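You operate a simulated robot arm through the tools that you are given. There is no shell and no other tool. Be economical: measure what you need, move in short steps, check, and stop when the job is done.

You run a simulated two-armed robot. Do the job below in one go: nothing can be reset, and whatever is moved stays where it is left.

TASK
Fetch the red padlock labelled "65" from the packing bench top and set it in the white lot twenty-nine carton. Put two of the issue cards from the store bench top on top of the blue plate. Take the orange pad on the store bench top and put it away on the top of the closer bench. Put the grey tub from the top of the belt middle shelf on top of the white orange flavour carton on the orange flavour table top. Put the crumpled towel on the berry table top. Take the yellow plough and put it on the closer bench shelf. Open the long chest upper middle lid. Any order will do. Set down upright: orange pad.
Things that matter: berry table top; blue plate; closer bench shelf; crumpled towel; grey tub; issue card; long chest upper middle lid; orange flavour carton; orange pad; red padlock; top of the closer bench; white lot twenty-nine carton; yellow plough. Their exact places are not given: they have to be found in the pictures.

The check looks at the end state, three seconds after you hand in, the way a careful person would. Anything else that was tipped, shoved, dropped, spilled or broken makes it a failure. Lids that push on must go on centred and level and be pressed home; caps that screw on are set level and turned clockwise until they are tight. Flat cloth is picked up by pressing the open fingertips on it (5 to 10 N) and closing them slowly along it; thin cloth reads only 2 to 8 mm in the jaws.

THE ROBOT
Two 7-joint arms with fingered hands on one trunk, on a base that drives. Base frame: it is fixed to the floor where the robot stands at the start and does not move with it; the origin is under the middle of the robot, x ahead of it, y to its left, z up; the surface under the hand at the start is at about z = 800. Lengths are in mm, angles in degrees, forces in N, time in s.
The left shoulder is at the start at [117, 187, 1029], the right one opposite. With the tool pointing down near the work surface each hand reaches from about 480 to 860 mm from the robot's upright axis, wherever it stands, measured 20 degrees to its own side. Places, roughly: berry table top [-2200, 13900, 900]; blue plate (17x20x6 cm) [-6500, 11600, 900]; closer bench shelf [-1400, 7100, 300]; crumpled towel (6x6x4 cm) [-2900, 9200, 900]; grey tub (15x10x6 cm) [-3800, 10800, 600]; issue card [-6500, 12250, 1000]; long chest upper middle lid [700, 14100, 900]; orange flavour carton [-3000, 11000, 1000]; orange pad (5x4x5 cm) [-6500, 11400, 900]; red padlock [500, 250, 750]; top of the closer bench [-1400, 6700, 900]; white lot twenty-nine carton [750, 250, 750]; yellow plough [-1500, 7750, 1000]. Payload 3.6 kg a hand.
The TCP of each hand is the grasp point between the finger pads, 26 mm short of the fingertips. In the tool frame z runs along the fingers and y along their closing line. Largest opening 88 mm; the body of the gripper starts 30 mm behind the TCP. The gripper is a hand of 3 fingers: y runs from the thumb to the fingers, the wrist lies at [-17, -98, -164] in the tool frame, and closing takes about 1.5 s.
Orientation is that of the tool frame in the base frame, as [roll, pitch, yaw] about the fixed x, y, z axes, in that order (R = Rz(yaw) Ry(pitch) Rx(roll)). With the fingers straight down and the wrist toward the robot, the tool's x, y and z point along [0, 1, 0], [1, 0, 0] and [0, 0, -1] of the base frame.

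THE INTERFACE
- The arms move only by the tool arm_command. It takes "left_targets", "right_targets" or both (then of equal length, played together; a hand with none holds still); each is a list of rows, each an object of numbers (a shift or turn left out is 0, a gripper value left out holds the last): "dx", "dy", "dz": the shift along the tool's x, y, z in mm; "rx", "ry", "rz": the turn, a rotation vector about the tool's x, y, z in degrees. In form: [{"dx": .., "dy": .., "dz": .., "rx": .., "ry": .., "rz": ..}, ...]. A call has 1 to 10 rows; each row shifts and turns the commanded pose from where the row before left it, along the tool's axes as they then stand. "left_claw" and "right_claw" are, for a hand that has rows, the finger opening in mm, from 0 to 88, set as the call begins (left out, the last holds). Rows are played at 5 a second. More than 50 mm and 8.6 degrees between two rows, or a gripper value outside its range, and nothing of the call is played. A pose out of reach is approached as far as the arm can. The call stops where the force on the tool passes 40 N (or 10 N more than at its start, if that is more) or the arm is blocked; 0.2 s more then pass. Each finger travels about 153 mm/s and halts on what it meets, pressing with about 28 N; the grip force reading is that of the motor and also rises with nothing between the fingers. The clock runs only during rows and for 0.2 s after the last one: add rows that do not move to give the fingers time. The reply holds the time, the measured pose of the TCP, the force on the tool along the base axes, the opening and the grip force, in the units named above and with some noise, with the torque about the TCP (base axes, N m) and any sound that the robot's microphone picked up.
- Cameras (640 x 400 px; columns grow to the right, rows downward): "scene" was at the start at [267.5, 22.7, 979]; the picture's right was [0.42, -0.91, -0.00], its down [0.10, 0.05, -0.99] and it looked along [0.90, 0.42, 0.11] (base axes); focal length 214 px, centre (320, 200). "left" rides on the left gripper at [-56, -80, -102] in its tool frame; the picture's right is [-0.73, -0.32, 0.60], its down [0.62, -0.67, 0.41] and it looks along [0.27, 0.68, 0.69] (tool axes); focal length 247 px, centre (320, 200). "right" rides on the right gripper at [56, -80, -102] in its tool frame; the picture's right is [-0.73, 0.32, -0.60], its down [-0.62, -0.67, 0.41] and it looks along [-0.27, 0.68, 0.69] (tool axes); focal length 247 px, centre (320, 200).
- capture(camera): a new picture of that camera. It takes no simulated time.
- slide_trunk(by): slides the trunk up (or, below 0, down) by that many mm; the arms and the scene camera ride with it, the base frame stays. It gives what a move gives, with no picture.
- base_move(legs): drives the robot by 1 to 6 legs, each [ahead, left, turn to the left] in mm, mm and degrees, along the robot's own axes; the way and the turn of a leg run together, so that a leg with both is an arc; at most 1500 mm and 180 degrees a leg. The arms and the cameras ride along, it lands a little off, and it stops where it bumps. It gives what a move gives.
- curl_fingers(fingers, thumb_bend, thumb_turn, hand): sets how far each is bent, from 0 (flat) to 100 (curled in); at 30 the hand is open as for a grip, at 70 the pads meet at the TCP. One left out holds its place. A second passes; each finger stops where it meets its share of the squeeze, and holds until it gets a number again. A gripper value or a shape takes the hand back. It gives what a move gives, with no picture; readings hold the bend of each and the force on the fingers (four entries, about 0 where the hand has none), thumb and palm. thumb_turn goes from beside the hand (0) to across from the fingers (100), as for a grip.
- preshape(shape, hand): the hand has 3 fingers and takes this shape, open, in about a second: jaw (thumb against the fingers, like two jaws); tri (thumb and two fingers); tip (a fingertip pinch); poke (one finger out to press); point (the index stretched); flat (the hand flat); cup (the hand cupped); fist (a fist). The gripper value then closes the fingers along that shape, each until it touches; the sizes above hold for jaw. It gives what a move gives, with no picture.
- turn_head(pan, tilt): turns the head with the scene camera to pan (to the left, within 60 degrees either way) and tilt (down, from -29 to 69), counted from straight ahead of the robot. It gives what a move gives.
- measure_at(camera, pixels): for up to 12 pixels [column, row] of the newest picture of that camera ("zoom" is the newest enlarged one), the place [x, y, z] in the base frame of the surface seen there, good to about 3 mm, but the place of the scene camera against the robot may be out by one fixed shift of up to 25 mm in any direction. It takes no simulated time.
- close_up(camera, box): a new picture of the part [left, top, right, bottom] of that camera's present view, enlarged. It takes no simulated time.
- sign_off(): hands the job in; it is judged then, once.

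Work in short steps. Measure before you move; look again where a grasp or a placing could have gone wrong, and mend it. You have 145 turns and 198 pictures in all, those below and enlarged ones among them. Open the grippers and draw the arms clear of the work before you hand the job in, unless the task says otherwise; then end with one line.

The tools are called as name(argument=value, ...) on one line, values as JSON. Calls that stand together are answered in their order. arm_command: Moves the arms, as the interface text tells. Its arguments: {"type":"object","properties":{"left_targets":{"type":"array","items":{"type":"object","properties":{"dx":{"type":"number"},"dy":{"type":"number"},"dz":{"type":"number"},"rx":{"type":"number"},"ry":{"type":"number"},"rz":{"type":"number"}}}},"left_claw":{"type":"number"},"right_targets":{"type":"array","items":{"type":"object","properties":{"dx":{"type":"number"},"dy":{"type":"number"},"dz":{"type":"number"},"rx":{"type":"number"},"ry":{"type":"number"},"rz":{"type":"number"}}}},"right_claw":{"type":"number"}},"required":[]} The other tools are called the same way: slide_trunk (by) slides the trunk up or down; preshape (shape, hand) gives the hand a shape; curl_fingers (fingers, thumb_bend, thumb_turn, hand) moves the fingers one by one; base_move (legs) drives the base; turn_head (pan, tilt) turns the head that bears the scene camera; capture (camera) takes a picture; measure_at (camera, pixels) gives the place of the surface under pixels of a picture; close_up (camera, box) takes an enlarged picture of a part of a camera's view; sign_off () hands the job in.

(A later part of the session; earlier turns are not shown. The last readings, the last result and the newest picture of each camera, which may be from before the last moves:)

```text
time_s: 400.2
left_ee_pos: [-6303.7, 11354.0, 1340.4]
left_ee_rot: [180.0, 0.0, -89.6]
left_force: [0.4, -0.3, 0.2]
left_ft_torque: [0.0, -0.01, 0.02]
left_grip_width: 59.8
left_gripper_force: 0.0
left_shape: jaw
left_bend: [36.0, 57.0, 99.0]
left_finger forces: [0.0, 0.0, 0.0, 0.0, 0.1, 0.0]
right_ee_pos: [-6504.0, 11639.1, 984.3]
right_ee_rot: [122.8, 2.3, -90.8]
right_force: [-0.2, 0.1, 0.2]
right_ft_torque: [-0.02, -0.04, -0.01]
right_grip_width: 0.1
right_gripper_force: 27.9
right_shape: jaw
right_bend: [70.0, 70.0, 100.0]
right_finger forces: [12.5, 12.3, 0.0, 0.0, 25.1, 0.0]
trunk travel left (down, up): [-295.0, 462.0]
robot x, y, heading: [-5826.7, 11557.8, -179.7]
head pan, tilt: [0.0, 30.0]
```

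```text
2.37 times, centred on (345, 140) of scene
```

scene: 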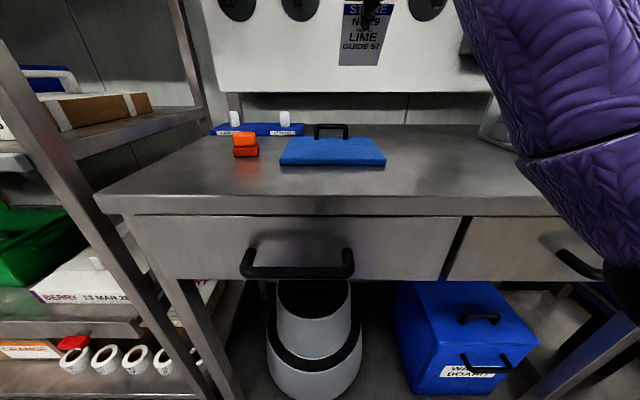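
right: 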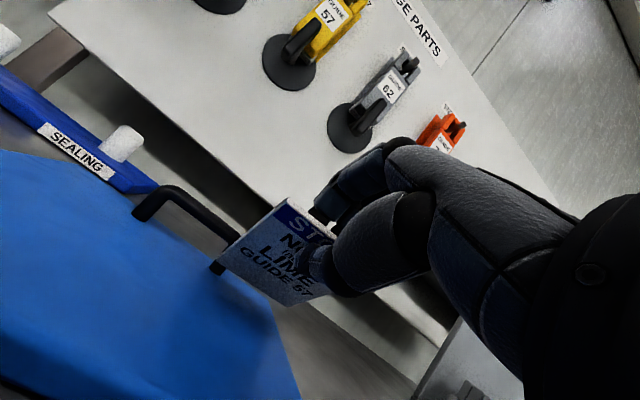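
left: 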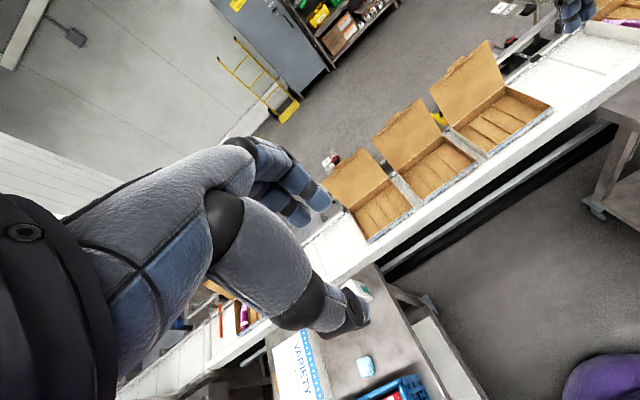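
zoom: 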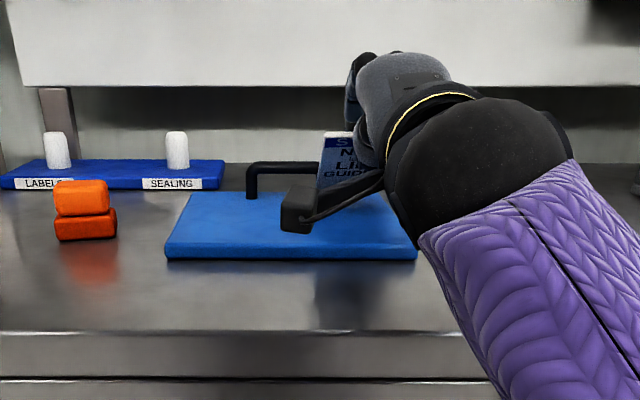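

The TCP drifted to y 11639. I measure where the card's lower corners are relative to plate and handle.

measure_at(camera="right", pixels=[[222, 262], [235, 272], [298, 300], [265, 287], [275, 215], [185, 200], [215, 268], [270, 340], [295, 385], [285, 300]])

close_up(camera="right", box=[120, 160, 360, 360])

```text
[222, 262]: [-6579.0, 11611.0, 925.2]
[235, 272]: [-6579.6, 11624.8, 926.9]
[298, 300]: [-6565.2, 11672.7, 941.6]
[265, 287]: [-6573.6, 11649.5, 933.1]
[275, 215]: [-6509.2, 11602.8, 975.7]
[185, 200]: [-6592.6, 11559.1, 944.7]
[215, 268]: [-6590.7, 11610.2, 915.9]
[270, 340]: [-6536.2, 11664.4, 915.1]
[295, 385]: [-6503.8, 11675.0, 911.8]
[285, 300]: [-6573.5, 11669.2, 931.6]
```

```text
2.00 times, centred on (240, 260) of right
```

zoom: 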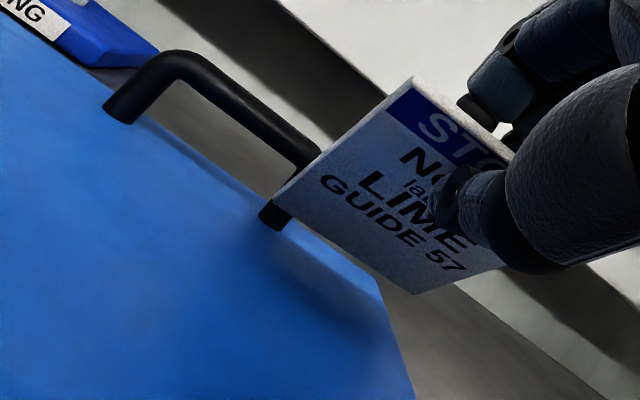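

The card's far corner is 4 mm in front of the handle leg. I back off 20 mm and re-check position before lowering.

arm_command(right_targets=[{"dz": -8.3, "dy": -5.6}, {"dz": -8.3, "dy": -5.6}, {}])

close_up(camera="right", box=[120, 160, 360, 360])

measure_at(camera="zoom", pixels=[[285, 205], [410, 285], [350, 245], [420, 90], [260, 220], [400, 330]])

```text
time_s: 401.2
left_ee_pos: [-6304.2, 11355.3, 1339.4]
left_ee_rot: [179.9, -0.1, -89.7]
left_force: [0.4, -0.3, -0.5]
left_ft_torque: [0.04, 0.0, 0.0]
left_grip_width: 59.5
left_gripper_force: 0.0
left_shape: jaw
left_bend: [36.0, 57.0, 99.0]
left_finger forces: [0.0, 0.0, 0.0, 0.0, 0.0, 0.1]
right_ee_pos: [-6495.2, 11649.8, 1015.4]
right_ee_rot: [119.6, 3.0, -91.7]
right_force: [-0.6, 0.1, -1.0]
right_ft_torque: [0.0, 0.02, 0.01]
right_grip_width: 0.0
right_gripper_force: 27.8
right_shape: jaw
right_bend: [70.0, 70.0, 100.0]
right_finger forces: [12.6, 12.5, 0.0, 0.1, 25.2, 0.0]
trunk travel left (down, up): [-295.0, 462.0]
robot x, y, heading: [-5826.3, 11558.6, -179.5]
head pan, tilt: [0.0, 30.0]
stopped in row 3 (right hand): the arm was blocked; the commanded pose is now the measured one
```

```text
2.00 times, centred on (240, 260) of right
```

zoom: 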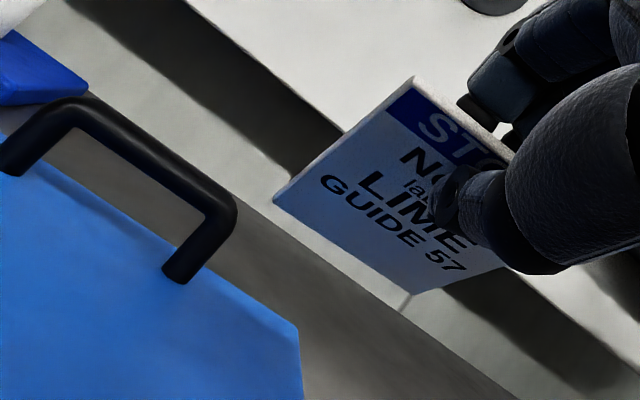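

```text
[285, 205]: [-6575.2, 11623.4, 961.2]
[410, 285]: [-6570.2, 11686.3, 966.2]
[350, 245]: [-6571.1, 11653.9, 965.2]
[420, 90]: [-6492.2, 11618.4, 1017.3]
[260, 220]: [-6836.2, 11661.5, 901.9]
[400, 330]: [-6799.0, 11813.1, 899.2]
```

The arm is at a joint limit in this folded pose. I lift the hand 120 mm, back the base 100 mm and left 120 mm, and lower the trunk 100 mm to give the wrist a better angle.

arm_command(right_targets=[{"dz": -20, "dy": 35}, {"dz": -20, "dy": 35}, {"dz": -20, "dy": 35}, {}])

base_move(legs=[[-100, 0, 0], [0, 120, 0]])

slide_trunk(by=-100)

arm_command(right_targets=[{"dz": 29, "dy": 17, "dx": -22}, {"dz": 29, "dy": 17, "dx": -22}, {"dz": 29, "dy": 17, "dx": -22}, {"dx": -20}, {}])

capture(camera="scene")

```text
time_s: 402.2
left_ee_pos: [-6304.2, 11353.0, 1340.2]
left_ee_rot: [-179.9, -0.1, -89.5]
left_force: [0.2, 0.0, -0.2]
left_ft_torque: [-0.01, 0.0, -0.01]
left_grip_width: 59.6
left_gripper_force: 0.0
left_shape: jaw
left_bend: [36.0, 57.0, 99.0]
left_finger forces: [0.1, 0.0, 0.1, 0.0, 0.0, 0.1]
right_ee_pos: [-6491.8, 11640.1, 1137.2]
right_ee_rot: [119.8, 2.6, -91.4]
right_force: [-1.0, -0.3, -0.1]
right_ft_torque: [0.01, -0.03, 0.02]
right_grip_width: 0.0
right_gripper_force: 27.8
right_shape: jaw
right_bend: [70.0, 70.0, 100.0]
right_finger forces: [12.6, 12.4, 0.0, 0.1, 25.3, 0.0]
trunk travel left (down, up): [-295.0, 462.0]
robot x, y, heading: [-5831.1, 11560.0, -179.7]
head pan, tilt: [0.0, 30.0]
```

```text
time_s: 404.2
left_ee_pos: [-6205.1, 11234.3, 1340.2]
left_ee_rot: [-180.0, -0.1, -89.8]
left_force: [-0.5, -0.4, 0.1]
left_ft_torque: [0.04, -0.02, -0.02]
left_grip_width: 59.6
left_gripper_force: 0.1
left_shape: jaw
left_bend: [36.0, 57.0, 99.0]
left_finger forces: [0.1, 0.0, 0.0, 0.0, 0.0, 0.0]
right_ee_pos: [-6393.1, 11520.9, 1138.0]
right_ee_rot: [119.7, 2.8, -91.7]
right_force: [-0.5, 0.2, -0.3]
right_ft_torque: [-0.01, 0.0, -0.02]
right_grip_width: 0.0
right_gripper_force: 28.1
right_shape: jaw
right_bend: [70.0, 70.0, 100.0]
right_finger forces: [12.7, 12.5, 0.0, 0.1, 25.3, 0.0]
trunk travel left (down, up): [-295.0, 462.0]
robot x, y, heading: [-5728.5, 11441.0, -179.7]
head pan, tilt: [0.0, 30.0]
```

```text
time_s: 405.5
left_ee_pos: [-6203.7, 11235.9, 1240.6]
left_ee_rot: [-180.0, -0.1, -89.8]
left_force: [-0.2, -0.5, -0.3]
left_ft_torque: [0.02, 0.0, 0.0]
left_grip_width: 59.9
left_gripper_force: 0.2
left_shape: jaw
left_bend: [36.0, 57.0, 99.0]
left_finger forces: [0.0, 0.0, 0.1, 0.0, 0.0, 0.0]
right_ee_pos: [-6395.9, 11532.5, 1038.4]
right_ee_rot: [118.9, 4.3, -92.8]
right_force: [0.3, -1.1, -0.1]
right_ft_torque: [-0.01, 0.0, 0.02]
right_grip_width: 0.2
right_gripper_force: 28.0
right_shape: jaw
right_bend: [70.0, 70.0, 100.0]
right_finger forces: [12.6, 12.4, 0.0, 0.1, 25.3, 0.1]
trunk travel left (down, up): [-195.0, 562.0]
robot x, y, heading: [-5730.6, 11442.1, -179.8]
head pan, tilt: [0.0, 30.0]
```

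```text
time_s: 406.7
left_ee_pos: [-6204.4, 11235.0, 1239.8]
left_ee_rot: [180.0, -0.1, -89.7]
left_force: [0.2, -0.1, 1.0]
left_ft_torque: [-0.01, 0.0, 0.0]
left_grip_width: 59.5
left_gripper_force: 0.0
left_shape: jaw
left_bend: [36.0, 57.0, 99.0]
left_finger forces: [0.0, 0.0, 0.0, 0.1, 0.0, 0.0]
right_ee_pos: [-6492.2, 11612.2, 1041.6]
right_ee_rot: [119.7, 2.7, -91.5]
right_force: [0.0, -0.3, -0.2]
right_ft_torque: [0.02, -0.02, 0.0]
right_grip_width: 0.0
right_gripper_force: 28.4
right_shape: jaw
right_bend: [70.0, 70.0, 100.0]
right_finger forces: [12.6, 12.4, 0.1, 0.0, 25.4, 0.1]
trunk travel left (down, up): [-195.0, 562.0]
robot x, y, heading: [-5725.7, 11436.8, -179.7]
head pan, tilt: [0.0, 30.0]
```

```text
75 pictures are left
```

scene: 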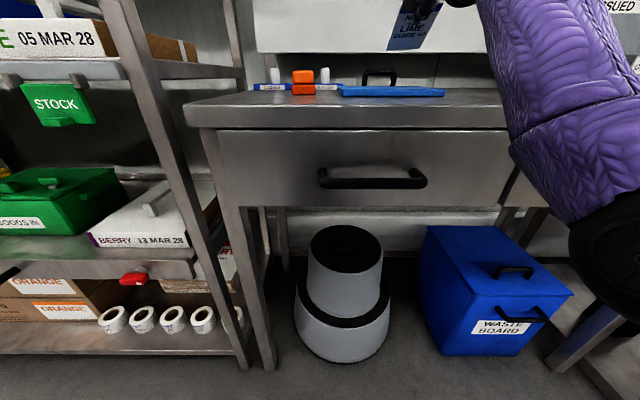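

The pose is now comfortable. I lower about 68 mm toward the plate, with the card in front of the handle.

arm_command(right_targets=[{"dz": 12, "dy": -20, "dx": -10}, {"dz": 12, "dy": -20}, {"dz": 10, "dy": -18}, {}])

close_up(camera="right", box=[120, 160, 360, 360])

measure_at(camera="zoom", pixels=[[285, 203], [410, 285], [350, 245], [420, 90], [240, 240], [350, 330]])

```text
time_s: 407.7
left_ee_pos: [-6205.3, 11236.2, 1240.4]
left_ee_rot: [180.0, -0.1, -89.7]
left_force: [0.3, -0.7, -0.3]
left_ft_torque: [0.01, 0.03, 0.02]
left_grip_width: 59.4
left_gripper_force: 0.0
left_shape: jaw
left_bend: [36.0, 57.0, 99.0]
left_finger forces: [0.0, 0.0, 0.0, 0.1, 0.1, 0.1]
right_ee_pos: [-6492.7, 11625.6, 975.0]
right_ee_rot: [119.7, 2.7, -91.7]
right_force: [0.2, -0.4, -1.2]
right_ft_torque: [0.0, 0.01, -0.02]
right_grip_width: 0.2
right_gripper_force: 27.7
right_shape: jaw
right_bend: [70.0, 70.0, 100.0]
right_finger forces: [12.6, 12.5, 0.0, 0.1, 25.3, 0.1]
trunk travel left (down, up): [-195.0, 562.0]
robot x, y, heading: [-5726.6, 11438.1, -179.4]
head pan, tilt: [0.0, 30.0]
```

```text
2.00 times, centred on (240, 260) of right
```

zoom: 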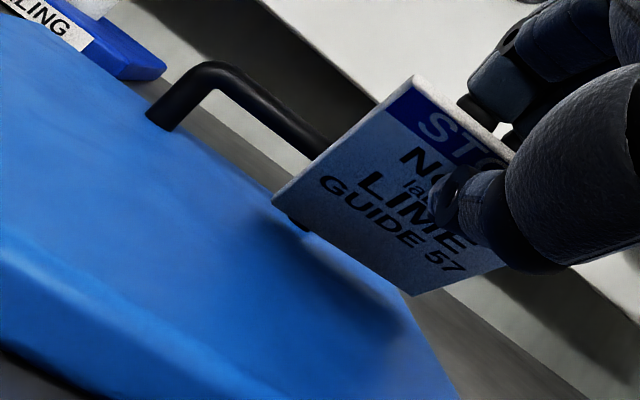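

```text
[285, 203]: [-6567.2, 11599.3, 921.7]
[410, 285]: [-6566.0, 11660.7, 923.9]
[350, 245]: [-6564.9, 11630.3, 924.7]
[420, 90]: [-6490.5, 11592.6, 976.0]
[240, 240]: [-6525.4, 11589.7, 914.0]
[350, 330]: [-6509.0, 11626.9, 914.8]
```

The far edge is 7 mm above the plate and clear of the handle. I lower 7 mm and open the fingers slightly.

arm_command(right_targets=[{"dz": 2, "dy": -3.5}, {"dz": 2, "dy": -3.5}, {}])

arm_command(right_targets=[{}, {}, {}, {}], right_claw=14)

capture(camera="right")

```text
time_s: 408.5
left_ee_pos: [-6205.3, 11235.2, 1240.2]
left_ee_rot: [180.0, -0.1, -89.8]
left_force: [-1.2, -0.1, 0.4]
left_ft_torque: [-0.01, -0.01, 0.05]
left_grip_width: 60.0
left_gripper_force: 0.1
left_shape: jaw
left_bend: [36.0, 57.0, 99.0]
left_finger forces: [0.1, 0.0, 0.0, 0.0, 0.0, 0.0]
right_ee_pos: [-6491.2, 11623.5, 967.8]
right_ee_rot: [119.6, 2.6, -91.4]
right_force: [-0.5, 0.5, 1.5]
right_ft_torque: [-0.02, 0.06, 0.02]
right_grip_width: 0.1
right_gripper_force: 28.2
right_shape: jaw
right_bend: [70.0, 71.0, 100.0]
right_finger forces: [14.2, 11.7, 0.1, 0.0, 25.2, 0.1]
trunk travel left (down, up): [-195.0, 562.0]
robot x, y, heading: [-5727.6, 11439.0, -179.9]
head pan, tilt: [0.0, 30.0]
```

```text
time_s: 409.5
left_ee_pos: [-6204.5, 11236.8, 1240.4]
left_ee_rot: [179.9, -0.2, -89.6]
left_force: [-0.4, -0.6, 0.7]
left_ft_torque: [0.05, 0.0, 0.0]
left_grip_width: 60.0
left_gripper_force: 0.1
left_shape: jaw
left_bend: [36.0, 57.0, 99.0]
left_finger forces: [0.0, 0.1, 0.0, 0.0, 0.1, 0.0]
right_ee_pos: [-6492.3, 11625.1, 968.5]
right_ee_rot: [119.7, 2.7, -91.7]
right_force: [-0.9, 0.0, -0.1]
right_ft_torque: [-0.01, 0.01, 0.01]
right_grip_width: 14.0
right_gripper_force: 0.0
right_shape: jaw
right_bend: [60.0, 73.0, 100.0]
right_finger forces: [0.0, 0.0, 0.1, 0.0, 0.2, 0.1]
trunk travel left (down, up): [-195.0, 562.0]
robot x, y, heading: [-5730.7, 11441.9, -179.6]
head pan, tilt: [0.0, 30.0]
```

```text
73 pictures are left
```

right: 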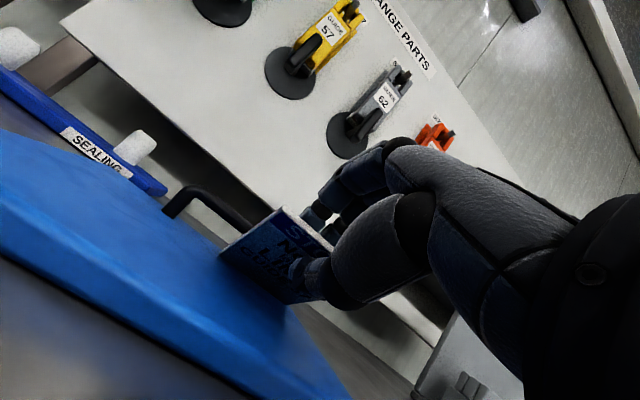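

The card rests on the thumb. I draw the hand straight back, slightly down, so it slides off onto the plate.

arm_command(right_targets=[{"dz": -11, "dy": -10}, {"dz": -11, "dy": -10}, {"dz": -12, "dy": -10}, {"dz": -17, "dy": -10}, {"dz": -17, "dy": -10}, {}])

capture(camera="right")

close_up(camera="scene", box=[240, 40, 480, 160])

```text
time_s: 410.9
left_ee_pos: [-6204.4, 11235.0, 1240.6]
left_ee_rot: [-180.0, -0.1, -89.7]
left_force: [0.2, 0.5, 0.3]
left_ft_torque: [0.02, 0.03, 0.0]
left_grip_width: 59.5
left_gripper_force: 0.0
left_shape: jaw
left_bend: [36.0, 57.0, 99.0]
left_finger forces: [0.1, 0.0, 0.0, 0.0, 0.0, 0.0]
right_ee_pos: [-6407.6, 11623.7, 957.7]
right_ee_rot: [119.8, 2.7, -91.6]
right_force: [0.2, -0.3, 0.4]
right_ft_torque: [-0.03, -0.03, 0.02]
right_grip_width: 13.9
right_gripper_force: 0.0
right_shape: jaw
right_bend: [60.0, 73.0, 100.0]
right_finger forces: [0.0, 0.0, 0.1, 0.0, 0.0, 0.0]
trunk travel left (down, up): [-195.0, 562.0]
robot x, y, heading: [-5727.6, 11436.4, -179.7]
head pan, tilt: [0.0, 30.0]
```

```text
72 pictures are left
```

right: 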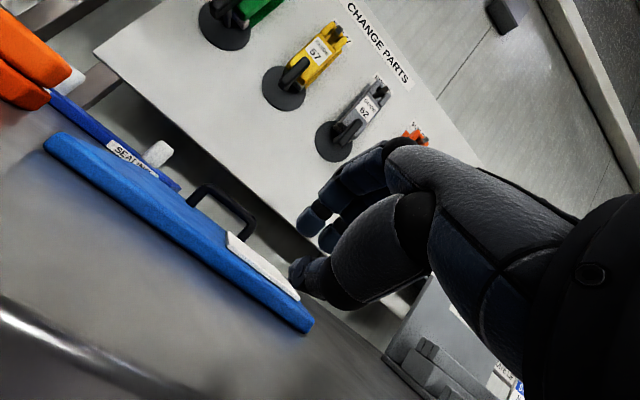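

```text
2.67 times, centred on (360, 100) of scene
```

zoom: 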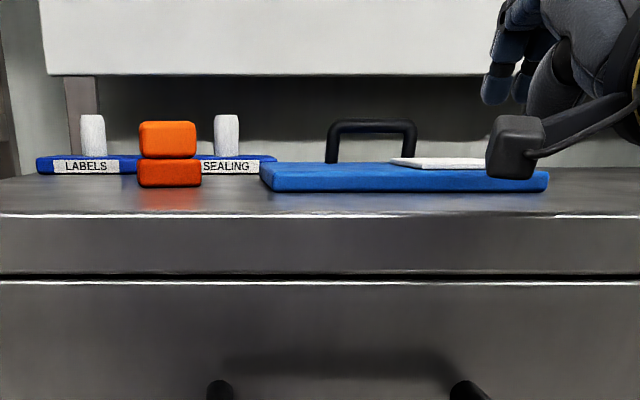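

The first card lies flat on the plate. I raise and straighten the hand, and move back to the rack for the BERRY card.

arm_command(right_targets=[{"dz": -24, "dy": 40}, {"dz": -24, "dy": 40}, {"dz": -20, "dy": 35}, {"rx": 8}, {"rx": 8}, {"rx": 8}, {"rx": 8}, {"rx": 8}, {"rx": 8}, {"rx": 8}])

slide_trunk(by=100)

base_move(legs=[[0, -450, 0], [100, 0, 0]])

arm_command(right_targets=[{"rx": 4.2, "rz": -1.5}, {"dx": -25}, {"dx": -25}, {}], right_claw=36)

capture(camera="right")

```text
time_s: 413.1
left_ee_pos: [-6203.6, 11236.5, 1240.3]
left_ee_rot: [180.0, -0.1, -89.8]
left_force: [-0.5, -0.6, -0.8]
left_ft_torque: [0.0, 0.02, 0.01]
left_grip_width: 59.5
left_gripper_force: 0.1
left_shape: jaw
left_bend: [36.0, 57.0, 99.0]
left_finger forces: [0.0, 0.0, 0.1, 0.0, 0.1, 0.0]
right_ee_pos: [-6405.4, 11615.8, 1090.5]
right_ee_rot: [175.9, 2.7, -91.6]
right_force: [0.6, 0.5, -0.8]
right_ft_torque: [-0.01, 0.04, 0.0]
right_grip_width: 14.2
right_gripper_force: 0.1
right_shape: jaw
right_bend: [60.0, 73.0, 100.0]
right_finger forces: [0.0, 0.0, 0.0, 0.1, 0.1, 0.0]
trunk travel left (down, up): [-195.0, 562.0]
robot x, y, heading: [-5727.5, 11439.7, -179.5]
head pan, tilt: [0.0, 30.0]
```

```text
time_s: 414.4
left_ee_pos: [-6204.9, 11235.4, 1339.9]
left_ee_rot: [-179.9, 0.0, -89.7]
left_force: [0.0, 0.2, -0.5]
left_ft_torque: [0.04, 0.01, 0.04]
left_grip_width: 59.8
left_gripper_force: 0.0
left_shape: jaw
left_bend: [36.0, 57.0, 99.0]
left_finger forces: [0.0, 0.1, 0.0, 0.0, 0.1, 0.1]
right_ee_pos: [-6408.1, 11617.6, 1190.5]
right_ee_rot: [175.8, 2.6, -91.6]
right_force: [0.1, -0.4, -0.6]
right_ft_torque: [0.0, 0.0, 0.0]
right_grip_width: 14.2
right_gripper_force: 0.1
right_shape: jaw
right_bend: [60.0, 73.0, 100.0]
right_finger forces: [0.1, 0.0, 0.1, 0.0, 0.0, 0.1]
trunk travel left (down, up): [-295.0, 462.0]
robot x, y, heading: [-5730.4, 11442.6, -179.8]
head pan, tilt: [0.0, 30.0]
```

```text
time_s: 417.9
left_ee_pos: [-6310.7, 11690.0, 1339.3]
left_ee_rot: [-179.9, 0.0, -89.7]
left_force: [-0.8, 0.2, 0.4]
left_ft_torque: [0.0, -0.02, -0.02]
left_grip_width: 59.5
left_gripper_force: 0.1
left_shape: jaw
left_bend: [36.0, 57.0, 99.0]
left_finger forces: [0.0, 0.0, 0.0, 0.1, 0.1, 0.0]
right_ee_pos: [-6511.5, 12070.5, 1190.4]
right_ee_rot: [175.8, 2.7, -91.6]
right_force: [-0.1, -0.7, 0.2]
right_ft_torque: [0.02, -0.03, -0.04]
right_grip_width: 13.9
right_gripper_force: 0.2
right_shape: jaw
right_bend: [60.0, 73.0, 100.0]
right_finger forces: [0.0, 0.0, 0.0, 0.1, 0.0, 0.0]
trunk travel left (down, up): [-295.0, 462.0]
robot x, y, heading: [-5832.2, 11894.8, -179.7]
head pan, tilt: [0.0, 30.0]
```

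```text
time_s: 418.9
left_ee_pos: [-6308.3, 11690.5, 1339.8]
left_ee_rot: [-180.0, 0.0, -89.6]
left_force: [0.1, -0.2, 0.0]
left_ft_torque: [0.03, 0.0, -0.01]
left_grip_width: 59.9
left_gripper_force: 0.0
left_shape: jaw
left_bend: [36.0, 57.0, 99.0]
left_finger forces: [0.1, 0.1, 0.1, 0.0, 0.0, 0.1]
right_ee_pos: [-6508.7, 12119.8, 1193.2]
right_ee_rot: [179.9, 2.9, -90.0]
right_force: [-0.3, 0.2, -0.2]
right_ft_torque: [-0.03, 0.0, 0.01]
right_grip_width: 35.4
right_gripper_force: 0.1
right_shape: jaw
right_bend: [47.0, 71.0, 100.0]
right_finger forces: [0.1, 0.0, 0.0, 0.0, 0.0, 0.1]
trunk travel left (down, up): [-295.0, 462.0]
robot x, y, heading: [-5830.8, 11896.2, -179.5]
head pan, tilt: [0.0, 30.0]
```

```text
70 pictures are left
```

right: 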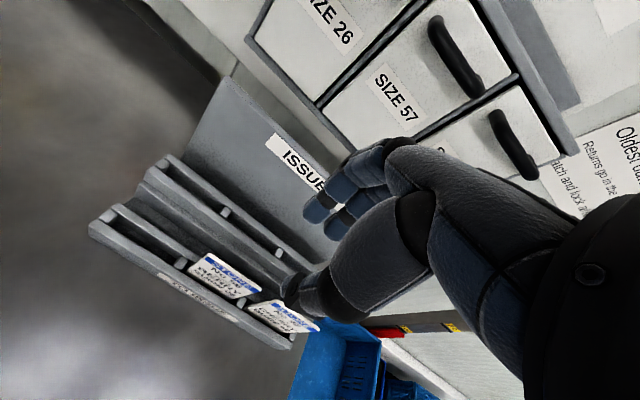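

I measure the BERRY card at (222,275) and level out the 3° tilt of the hand.

measure_at(camera="right", pixels=[[208, 256], [258, 291], [235, 273], [195, 270], [242, 297], [222, 278], [268, 302], [316, 326]])

arm_command(right_targets=[{"ry": 2.9}, {"dz": 35}, {"dz": 35}, {}])

```text
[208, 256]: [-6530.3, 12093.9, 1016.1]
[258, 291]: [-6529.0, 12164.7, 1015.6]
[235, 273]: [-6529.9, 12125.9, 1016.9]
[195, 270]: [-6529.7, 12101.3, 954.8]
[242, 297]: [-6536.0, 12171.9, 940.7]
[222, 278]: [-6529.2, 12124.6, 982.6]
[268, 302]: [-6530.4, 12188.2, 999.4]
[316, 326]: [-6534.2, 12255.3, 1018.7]
```

```text
time_s: 419.9
left_ee_pos: [-6308.1, 11690.4, 1340.9]
left_ee_rot: [179.9, -0.1, -89.6]
left_force: [0.0, 0.2, 1.3]
left_ft_torque: [0.0, 0.02, -0.01]
left_grip_width: 60.0
left_gripper_force: 0.0
left_shape: jaw
left_bend: [36.0, 57.0, 99.0]
left_finger forces: [0.0, 0.0, 0.0, 0.1, 0.0, 0.1]
right_ee_pos: [-6511.6, 12119.1, 1124.2]
right_ee_rot: [179.9, -0.1, -90.0]
right_force: [-0.5, 1.0, -0.2]
right_ft_torque: [0.0, 0.01, 0.0]
right_grip_width: 35.5
right_gripper_force: 0.1
right_shape: jaw
right_bend: [47.0, 71.0, 100.0]
right_finger forces: [0.0, 0.0, 0.1, 0.0, 0.1, 0.0]
trunk travel left (down, up): [-295.0, 462.0]
robot x, y, heading: [-5829.9, 11895.8, -179.6]
head pan, tilt: [0.0, 30.0]
```

BERRY card centre: y≈12129, x≈-6530. I centre, lower to 1012, close and lift.

arm_command(right_targets=[{"dx": -10, "dy": 19}, {"dz": 40}, {"dz": 40}, {"dz": 20}, {"dz": 12}, {}])

arm_command(right_targets=[{}, {}, {}, {}, {}, {}, {}], right_claw=0)

arm_command(right_targets=[{"dz": -15}, {"dz": -25}, {"dz": -40}, {"dz": -40}, {"dz": -30}, {}])

capture(camera="right")

```text
time_s: 421.3
left_ee_pos: [-6308.5, 11689.0, 1339.1]
left_ee_rot: [-180.0, -0.2, -89.6]
left_force: [-0.1, 0.4, -0.2]
left_ft_torque: [0.0, 0.0, -0.01]
left_grip_width: 59.9
left_gripper_force: 0.1
left_shape: jaw
left_bend: [36.0, 57.0, 99.0]
left_finger forces: [0.0, 0.0, 0.1, 0.0, 0.1, 0.0]
right_ee_pos: [-6529.0, 12130.7, 1012.0]
right_ee_rot: [179.9, -0.1, -90.0]
right_force: [-0.5, 0.5, 1.3]
right_ft_torque: [0.01, -0.02, -0.01]
right_grip_width: 35.7
right_gripper_force: 0.0
right_shape: jaw
right_bend: [47.0, 71.0, 100.0]
right_finger forces: [0.0, 0.0, 0.0, 0.0, 0.0, 0.1]
trunk travel left (down, up): [-295.0, 462.0]
robot x, y, heading: [-5833.7, 11893.5, -179.8]
head pan, tilt: [0.0, 30.0]
```

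```text
time_s: 422.9
left_ee_pos: [-6309.4, 11689.9, 1340.3]
left_ee_rot: [180.0, -0.1, -89.5]
left_force: [0.2, 0.1, -0.2]
left_ft_torque: [-0.03, 0.0, 0.0]
left_grip_width: 59.9
left_gripper_force: 0.1
left_shape: jaw
left_bend: [36.0, 57.0, 99.0]
left_finger forces: [0.0, 0.1, 0.1, 0.0, 0.0, 0.0]
right_ee_pos: [-6529.2, 12130.0, 1011.1]
right_ee_rot: [-179.9, -0.2, -90.0]
right_force: [-0.5, 0.1, -1.1]
right_ft_torque: [-0.03, 0.0, -0.03]
right_grip_width: 0.0
right_gripper_force: 28.4
right_shape: jaw
right_bend: [70.0, 70.0, 100.0]
right_finger forces: [12.7, 12.5, 0.0, 0.0, 25.1, 0.0]
trunk travel left (down, up): [-295.0, 462.0]
robot x, y, heading: [-5827.1, 11898.2, -179.6]
head pan, tilt: [0.0, 30.0]
```

```text
time_s: 424.3
left_ee_pos: [-6308.4, 11691.2, 1340.2]
left_ee_rot: [180.0, -0.1, -89.6]
left_force: [-0.3, -0.4, -0.9]
left_ft_torque: [0.01, 0.01, 0.03]
left_grip_width: 59.8
left_gripper_force: 0.1
left_shape: jaw
left_bend: [36.0, 57.0, 99.0]
left_finger forces: [0.0, 0.0, 0.0, 0.1, 0.0, 0.0]
right_ee_pos: [-6529.4, 12129.1, 1161.3]
right_ee_rot: [-180.0, -0.2, -90.0]
right_force: [-0.3, -0.4, 0.4]
right_ft_torque: [0.0, 0.03, 0.0]
right_grip_width: 0.0
right_gripper_force: 27.8
right_shape: jaw
right_bend: [70.0, 70.0, 100.0]
right_finger forces: [12.6, 12.4, 0.1, 0.0, 25.1, 0.0]
trunk travel left (down, up): [-295.0, 462.0]
robot x, y, heading: [-5831.8, 11895.7, -179.7]
head pan, tilt: [0.0, 30.0]
```

```text
69 pictures are left
```

right: 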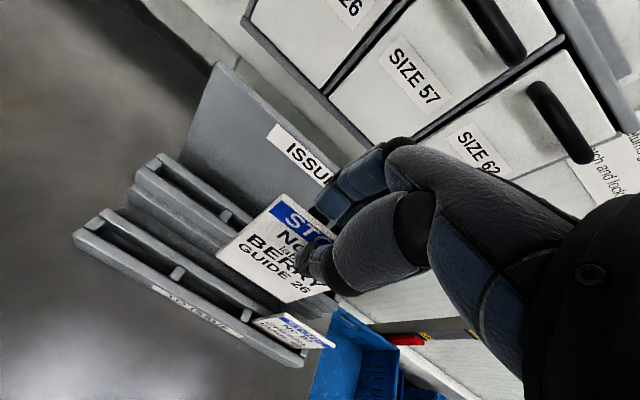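

The BERRY card is held. I repeat the placement for the plate's left half: back 100, left 551, trunk down 100, then tilt 60°.

base_move(legs=[[-100, 0, 0], [0, 551, 0]])

slide_trunk(by=-100)

arm_command(right_targets=[{"dx": 23}, {"dx": 23}, {"rx": -8}, {"rx": -8}, {"rx": -8}, {"rx": -8}, {"rx": -8}, {"rx": -8}, {"rx": -8}, {"rx": -4}])

capture(camera="right")

```text
time_s: 428.3
left_ee_pos: [-6205.3, 11132.4, 1340.3]
left_ee_rot: [179.9, 0.1, -89.8]
left_force: [-0.4, 0.4, -1.2]
left_ft_torque: [-0.01, -0.01, -0.01]
left_grip_width: 59.7
left_gripper_force: 0.0
left_shape: jaw
left_bend: [36.0, 57.0, 99.0]
left_finger forces: [0.1, 0.0, 0.0, 0.1, 0.0, 0.0]
right_ee_pos: [-6425.4, 11571.3, 1161.8]
right_ee_rot: [180.0, -0.1, -90.2]
right_force: [0.2, 0.2, -0.8]
right_ft_torque: [0.03, -0.03, -0.04]
right_grip_width: 0.0
right_gripper_force: 28.2
right_shape: jaw
right_bend: [70.0, 70.0, 100.0]
right_finger forces: [12.5, 12.4, 0.0, 0.0, 25.1, 0.1]
trunk travel left (down, up): [-295.0, 462.0]
robot x, y, heading: [-5728.6, 11336.5, -180.1]
head pan, tilt: [0.0, 30.0]
```

```text
time_s: 429.6
left_ee_pos: [-6206.0, 11133.0, 1241.6]
left_ee_rot: [179.9, -0.1, -89.7]
left_force: [0.5, 0.2, -0.1]
left_ft_torque: [0.0, 0.01, 0.0]
left_grip_width: 60.1
left_gripper_force: 0.0
left_shape: jaw
left_bend: [36.0, 57.0, 99.0]
left_finger forces: [0.0, 0.0, 0.1, 0.0, 0.1, 0.0]
right_ee_pos: [-6424.5, 11572.7, 1061.9]
right_ee_rot: [179.9, -0.2, -90.2]
right_force: [0.3, 0.8, -0.7]
right_ft_torque: [0.02, 0.02, -0.02]
right_grip_width: 0.1
right_gripper_force: 27.8
right_shape: jaw
right_bend: [70.0, 70.0, 100.0]
right_finger forces: [12.7, 12.6, 0.0, 0.0, 25.0, 0.1]
trunk travel left (down, up): [-195.0, 562.0]
robot x, y, heading: [-5728.6, 11337.0, -179.8]
head pan, tilt: [0.0, 30.0]
```

```text
time_s: 431.8
left_ee_pos: [-6206.0, 11132.5, 1239.5]
left_ee_rot: [180.0, -0.1, -89.9]
left_force: [-0.3, 0.2, 0.0]
left_ft_torque: [0.02, -0.02, -0.04]
left_grip_width: 59.6
left_gripper_force: 0.0
left_shape: jaw
left_bend: [36.0, 57.0, 99.0]
left_finger forces: [0.0, 0.0, 0.0, 0.0, 0.1, 0.0]
right_ee_pos: [-6424.6, 11526.1, 1062.1]
right_ee_rot: [119.8, -0.1, -90.3]
right_force: [0.6, 0.2, -0.6]
right_ft_torque: [0.02, 0.03, 0.0]
right_grip_width: 0.1
right_gripper_force: 28.1
right_shape: jaw
right_bend: [70.0, 70.0, 100.0]
right_finger forces: [12.6, 12.4, 0.0, 0.1, 25.3, 0.0]
trunk travel left (down, up): [-195.0, 562.0]
robot x, y, heading: [-5728.5, 11334.3, -179.8]
head pan, tilt: [0.0, 30.0]
```

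```text
68 pictures are left
```

right: 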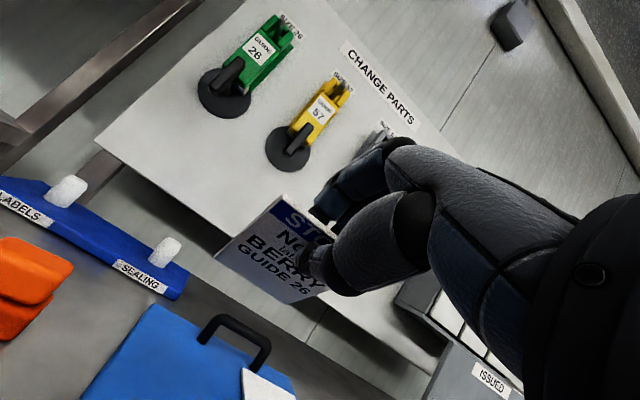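

I bring the card forward and down to just above the plate's left half.

arm_command(right_targets=[{"dz": 34, "dy": -14, "dx": -3}, {"dz": 34, "dy": -14}, {"dz": 34, "dy": -14}, {}])

close_up(camera="right", box=[120, 160, 360, 360])

measure_at(camera="zoom", pixels=[[285, 203], [400, 280], [345, 245], [420, 90], [240, 240], [420, 330], [450, 310]])

```text
time_s: 432.8
left_ee_pos: [-6204.6, 11133.0, 1240.2]
left_ee_rot: [180.0, -0.1, -89.8]
left_force: [-0.7, 0.6, 0.4]
left_ft_torque: [0.02, 0.03, 0.0]
left_grip_width: 59.7
left_gripper_force: 0.0
left_shape: jaw
left_bend: [36.0, 57.0, 99.0]
left_finger forces: [0.0, 0.0, 0.0, 0.0, 0.1, 0.0]
right_ee_pos: [-6493.3, 11527.5, 973.7]
right_ee_rot: [120.0, -0.1, -90.3]
right_force: [0.0, -1.3, -0.4]
right_ft_torque: [0.0, 0.0, -0.02]
right_grip_width: 0.0
right_gripper_force: 28.0
right_shape: jaw
right_bend: [70.0, 70.0, 100.0]
right_finger forces: [12.5, 12.4, 0.0, 0.0, 25.2, 0.0]
trunk travel left (down, up): [-195.0, 562.0]
robot x, y, heading: [-5728.0, 11337.7, -180.0]
head pan, tilt: [0.0, 30.0]
```

```text
2.00 times, centred on (240, 260) of right
```

zoom: 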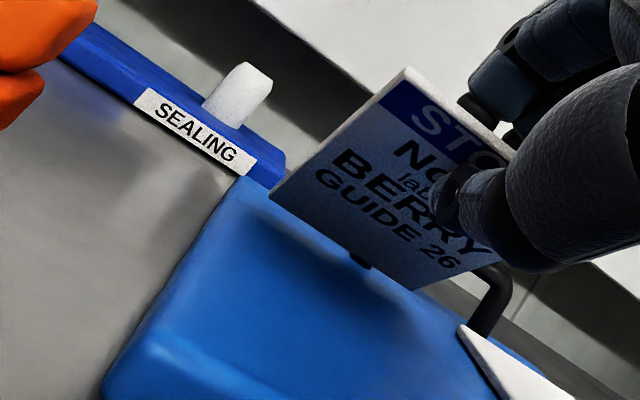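

```text
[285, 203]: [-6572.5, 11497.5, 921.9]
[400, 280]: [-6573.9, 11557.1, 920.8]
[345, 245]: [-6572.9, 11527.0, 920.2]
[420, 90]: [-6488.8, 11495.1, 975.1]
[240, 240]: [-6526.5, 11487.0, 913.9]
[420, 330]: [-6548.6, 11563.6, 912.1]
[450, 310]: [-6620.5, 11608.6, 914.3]
```

The card spans y≈11492–11560; I shift it 7 mm inward, lower 7 mm, and release, then draw back.

arm_command(right_targets=[{"dx": -7}, {"dz": 1.5, "dy": -3}, {"dz": 2, "dy": -3.5}, {}])

arm_command(right_targets=[{}, {}, {}, {}], right_claw=14)

arm_command(right_targets=[{"dz": -11, "dy": -10}, {"dz": -11, "dy": -10}, {"dz": -12, "dy": -10}, {"dz": -17, "dy": -10}, {"dz": -17, "dy": -10}, {}])

arm_command(right_targets=[{"dz": -24, "dy": 40}, {"dz": -24, "dy": 40}, {"dz": -20, "dy": 35}, {"rx": 8}, {"rx": 8}, {"rx": 8}, {"rx": 8}, {"rx": 8}, {"rx": 8}, {"rx": 8}])

capture(camera="right")

```text
time_s: 433.8
left_ee_pos: [-6205.2, 11133.5, 1238.7]
left_ee_rot: [179.9, -0.1, -89.7]
left_force: [0.5, 0.3, 0.3]
left_ft_torque: [-0.02, 0.03, -0.02]
left_grip_width: 59.5
left_gripper_force: 0.0
left_shape: jaw
left_bend: [36.0, 57.0, 99.0]
left_finger forces: [0.0, 0.1, 0.0, 0.0, 0.0, 0.0]
right_ee_pos: [-6493.2, 11537.3, 967.9]
right_ee_rot: [119.8, -0.2, -90.2]
right_force: [-0.4, 0.6, 0.2]
right_ft_torque: [0.0, 0.03, -0.01]
right_grip_width: 0.0
right_gripper_force: 27.8
right_shape: jaw
right_bend: [70.0, 70.0, 100.0]
right_finger forces: [12.8, 12.7, 0.0, 0.0, 25.3, 0.1]
trunk travel left (down, up): [-195.0, 562.0]
robot x, y, heading: [-5728.2, 11335.5, -179.9]
head pan, tilt: [0.0, 30.0]
```

```text
time_s: 434.8
left_ee_pos: [-6205.2, 11133.4, 1239.9]
left_ee_rot: [-179.9, -0.1, -89.7]
left_force: [0.2, 0.0, 0.2]
left_ft_torque: [-0.01, 0.02, -0.03]
left_grip_width: 59.5
left_gripper_force: 0.1
left_shape: jaw
left_bend: [36.0, 57.0, 99.0]
left_finger forces: [0.0, 0.1, 0.1, 0.0, 0.0, 0.1]
right_ee_pos: [-6492.6, 11537.1, 967.3]
right_ee_rot: [120.0, -0.2, -90.3]
right_force: [0.0, 0.0, -0.2]
right_ft_torque: [-0.02, 0.0, -0.02]
right_grip_width: 13.9
right_gripper_force: 0.1
right_shape: jaw
right_bend: [60.0, 73.0, 100.0]
right_finger forces: [0.0, 0.0, 0.0, 0.0, 0.1, 0.0]
trunk travel left (down, up): [-195.0, 562.0]
robot x, y, heading: [-5731.7, 11338.2, -180.0]
head pan, tilt: [0.0, 30.0]
```

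```text
time_s: 436.2
left_ee_pos: [-6205.9, 11132.5, 1240.4]
left_ee_rot: [180.0, -0.1, -89.8]
left_force: [0.2, 0.5, -0.1]
left_ft_torque: [-0.03, 0.0, -0.04]
left_grip_width: 59.8
left_gripper_force: 0.1
left_shape: jaw
left_bend: [36.0, 57.0, 99.0]
left_finger forces: [0.1, 0.0, 0.0, 0.0, 0.0, 0.0]
right_ee_pos: [-6407.6, 11535.4, 958.0]
right_ee_rot: [120.0, -0.1, -90.4]
right_force: [0.3, 0.2, -0.3]
right_ft_torque: [0.01, 0.02, 0.02]
right_grip_width: 13.7
right_gripper_force: 0.2
right_shape: jaw
right_bend: [60.0, 73.0, 100.0]
right_finger forces: [0.0, 0.1, 0.1, 0.1, 0.1, 0.0]
trunk travel left (down, up): [-195.0, 562.0]
robot x, y, heading: [-5731.6, 11337.9, -179.9]
head pan, tilt: [0.0, 30.0]
```

```text
time_s: 438.4
left_ee_pos: [-6205.8, 11132.5, 1240.9]
left_ee_rot: [-179.9, -0.2, -89.8]
left_force: [0.0, -0.6, -0.5]
left_ft_torque: [0.0, -0.03, -0.04]
left_grip_width: 59.7
left_gripper_force: 0.0
left_shape: jaw
left_bend: [36.0, 57.0, 99.0]
left_finger forces: [0.1, 0.0, 0.0, 0.1, 0.0, 0.0]
right_ee_pos: [-6406.7, 11536.9, 1091.6]
right_ee_rot: [176.2, -0.1, -90.2]
right_force: [-0.7, -0.3, 0.3]
right_ft_torque: [-0.03, 0.0, -0.02]
right_grip_width: 14.3
right_gripper_force: 0.1
right_shape: jaw
right_bend: [60.0, 73.0, 100.0]
right_finger forces: [0.0, 0.1, 0.0, 0.0, 0.1, 0.1]
trunk travel left (down, up): [-195.0, 562.0]
robot x, y, heading: [-5730.4, 11336.7, -180.0]
head pan, tilt: [0.0, 30.0]
```

```text
66 pictures are left
```

right: 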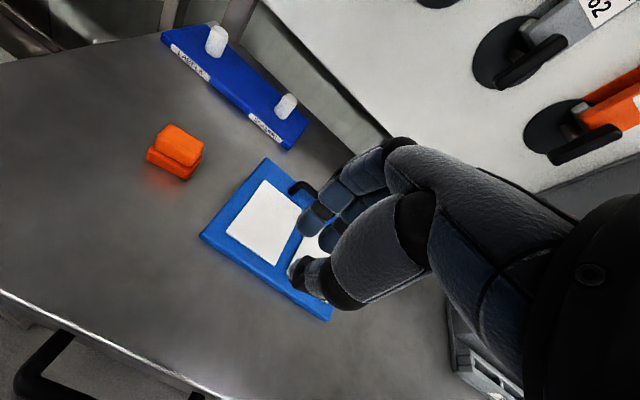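

Both cards lie flat on the plate. Next the orange pad at (175,150): I measure it.

measure_at(camera="right", pixels=[[177, 145], [158, 140], [198, 155], [175, 128], [170, 172], [150, 155], [190, 178], [178, 165], [200, 150], [140, 170]])

close_up(camera="right", box=[110, 90, 350, 330])

```text
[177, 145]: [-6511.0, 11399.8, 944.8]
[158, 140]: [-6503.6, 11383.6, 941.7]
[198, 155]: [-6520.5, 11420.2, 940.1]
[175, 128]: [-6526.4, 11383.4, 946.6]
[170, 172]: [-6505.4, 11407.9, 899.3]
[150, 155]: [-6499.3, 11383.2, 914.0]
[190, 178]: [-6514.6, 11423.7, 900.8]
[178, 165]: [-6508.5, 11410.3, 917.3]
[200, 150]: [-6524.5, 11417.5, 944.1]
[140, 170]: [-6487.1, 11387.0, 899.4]
```

```text
1.67 times, centred on (230, 210) of right
```

zoom: 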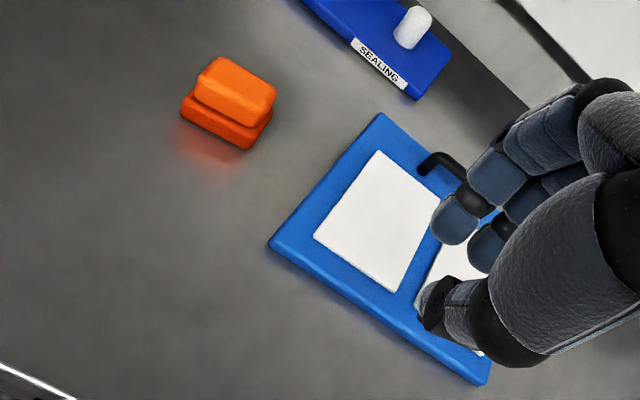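

The pad is centred at about [-6516,11403], top 946. I use the left hand: strafe right 266, ahead 95, then bring the left hand above it.

base_move(legs=[[0, -266, 0], [95, 0, 0]])

arm_command(left_targets=[{"dy": 40}, {"dy": 40}, {"dy": 40}, {"dy": 40}, {"dz": 40}, {"dz": 40}, {"dz": 40}, {}], left_claw=75)

capture(camera="left")

capture(camera="scene")

```text
time_s: 441.1
left_ee_pos: [-6302.1, 11402.5, 1240.1]
left_ee_rot: [-179.9, -0.1, -90.0]
left_force: [-1.0, -0.8, -0.2]
left_ft_torque: [-0.02, 0.0, -0.03]
left_grip_width: 59.9
left_gripper_force: 0.2
left_shape: jaw
left_bend: [36.0, 57.0, 99.0]
left_finger forces: [0.0, 0.0, 0.0, 0.0, 0.0, 0.0]
right_ee_pos: [-6505.1, 11807.7, 1090.6]
right_ee_rot: [176.0, -0.2, -90.2]
right_force: [0.7, -0.4, -0.2]
right_ft_torque: [0.03, 0.03, 0.05]
right_grip_width: 14.0
right_gripper_force: 0.0
right_shape: jaw
right_bend: [60.0, 73.0, 100.0]
right_finger forces: [0.0, 0.0, 0.1, 0.1, 0.0, 0.0]
trunk travel left (down, up): [-195.0, 562.0]
robot x, y, heading: [-5823.9, 11603.7, -179.9]
head pan, tilt: [0.0, 30.0]
```

```text
time_s: 442.9
left_ee_pos: [-6459.5, 11401.7, 1120.1]
left_ee_rot: [-180.0, -0.1, -89.8]
left_force: [0.0, -0.2, 0.6]
left_ft_torque: [0.0, -0.02, -0.01]
left_grip_width: 74.9
left_gripper_force: 0.2
left_shape: jaw
left_bend: [32.0, 40.0, 99.0]
left_finger forces: [0.0, 0.0, 0.0, 0.0, 0.0, 0.0]
right_ee_pos: [-6503.1, 11806.1, 1091.3]
right_ee_rot: [175.9, -0.1, -90.2]
right_force: [-0.5, -0.3, -1.1]
right_ft_torque: [0.01, 0.01, -0.03]
right_grip_width: 14.1
right_gripper_force: 0.0
right_shape: jaw
right_bend: [60.0, 73.0, 100.0]
right_finger forces: [0.1, 0.0, 0.1, 0.0, 0.0, 0.0]
trunk travel left (down, up): [-195.0, 562.0]
robot x, y, heading: [-5829.2, 11604.1, -179.8]
head pan, tilt: [0.0, 30.0]
```

```text
64 pictures are left
```

left: 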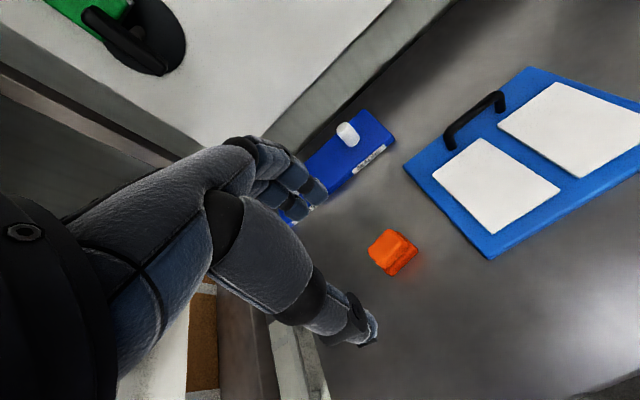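

```text
63 pictures are left
```

scene: 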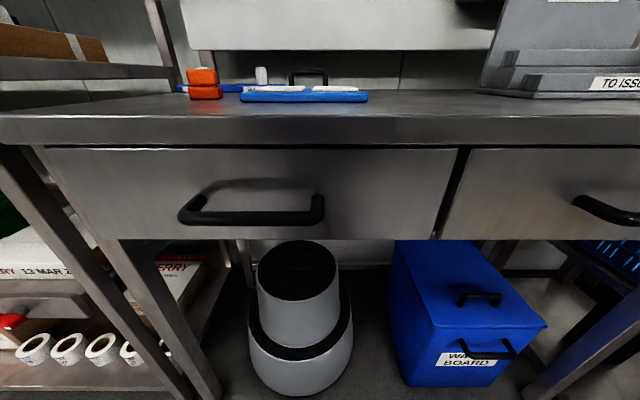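

measure_at(camera="left", pixels=[[390, 245], [375, 248], [410, 240], [392, 232], [400, 270], [395, 255], [412, 255], [335, 160], [310, 185]])

close_up(camera="left", box=[330, 200, 470, 300])

```text
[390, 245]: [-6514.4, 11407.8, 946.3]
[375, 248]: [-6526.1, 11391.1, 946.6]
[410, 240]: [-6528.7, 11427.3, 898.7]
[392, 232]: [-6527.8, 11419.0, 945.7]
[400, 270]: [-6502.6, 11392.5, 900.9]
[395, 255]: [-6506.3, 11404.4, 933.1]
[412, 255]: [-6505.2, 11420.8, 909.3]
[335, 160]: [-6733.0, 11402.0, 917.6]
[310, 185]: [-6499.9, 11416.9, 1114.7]
```

```text
4.00 times, centred on (400, 250) of left
```

zoom: 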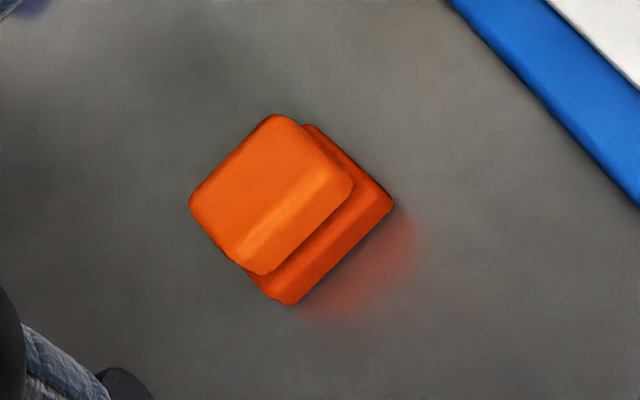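

The pad centre is about [-6519,11404]. I move over it, lower to z≈930 and close.

arm_command(left_targets=[{"dy": 30, "dx": -2}, {"dy": 29}, {"dz": 45}, {"dz": 45}, {"dz": 45}, {"dz": 40}, {"dz": 14}, {}])

arm_command(left_targets=[{}, {}, {}, {}, {}, {}, {}], left_claw=0)

capture(camera="left")

```text
time_s: 444.6
left_ee_pos: [-6519.8, 11401.7, 930.5]
left_ee_rot: [180.0, -0.1, -89.9]
left_force: [0.9, 0.3, 0.6]
left_ft_torque: [-0.03, -0.01, -0.01]
left_grip_width: 74.8
left_gripper_force: 0.0
left_shape: jaw
left_bend: [32.0, 40.0, 99.0]
left_finger forces: [0.0, 0.1, 0.0, 0.0, 0.0, 0.0]
right_ee_pos: [-6503.3, 11805.3, 1091.9]
right_ee_rot: [176.0, -0.3, -90.4]
right_force: [0.6, 0.2, -0.3]
right_ft_torque: [0.01, -0.03, 0.02]
right_grip_width: 14.3
right_gripper_force: 0.1
right_shape: jaw
right_bend: [60.0, 73.0, 100.0]
right_finger forces: [0.1, 0.0, 0.1, 0.0, 0.1, 0.0]
trunk travel left (down, up): [-195.0, 562.0]
robot x, y, heading: [-5822.8, 11603.2, -179.4]
head pan, tilt: [0.0, 30.0]
```

```text
time_s: 446.2
left_ee_pos: [-6520.4, 11402.3, 930.5]
left_ee_rot: [180.0, -0.1, -89.8]
left_force: [-0.1, -0.1, 0.2]
left_ft_torque: [0.0, 0.02, 0.0]
left_grip_width: 29.2
left_gripper_force: 28.3
left_shape: jaw
left_bend: [61.0, 66.0, 100.0]
left_finger forces: [15.0, 10.8, 0.0, 0.0, 25.7, 0.1]
right_ee_pos: [-6502.7, 11806.3, 1091.2]
right_ee_rot: [176.1, -0.3, -90.4]
right_force: [0.0, -0.3, 0.2]
right_ft_torque: [-0.04, -0.05, -0.02]
right_grip_width: 14.3
right_gripper_force: 0.1
right_shape: jaw
right_bend: [60.0, 73.0, 100.0]
right_finger forces: [0.0, 0.0, 0.0, 0.1, 0.0, 0.1]
trunk travel left (down, up): [-195.0, 562.0]
robot x, y, heading: [-5824.7, 11608.3, -179.7]
head pan, tilt: [0.0, 30.0]
```

```text
61 pictures are left
```

left: 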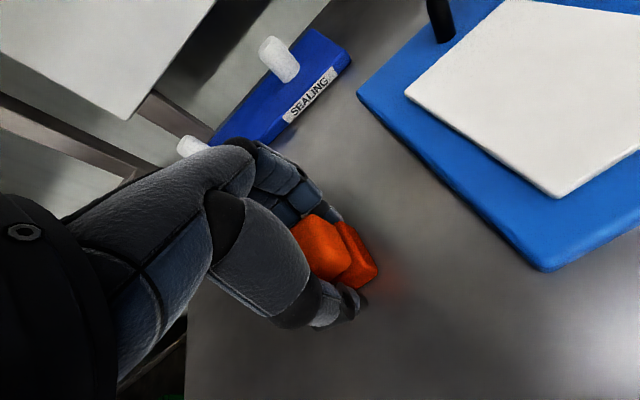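

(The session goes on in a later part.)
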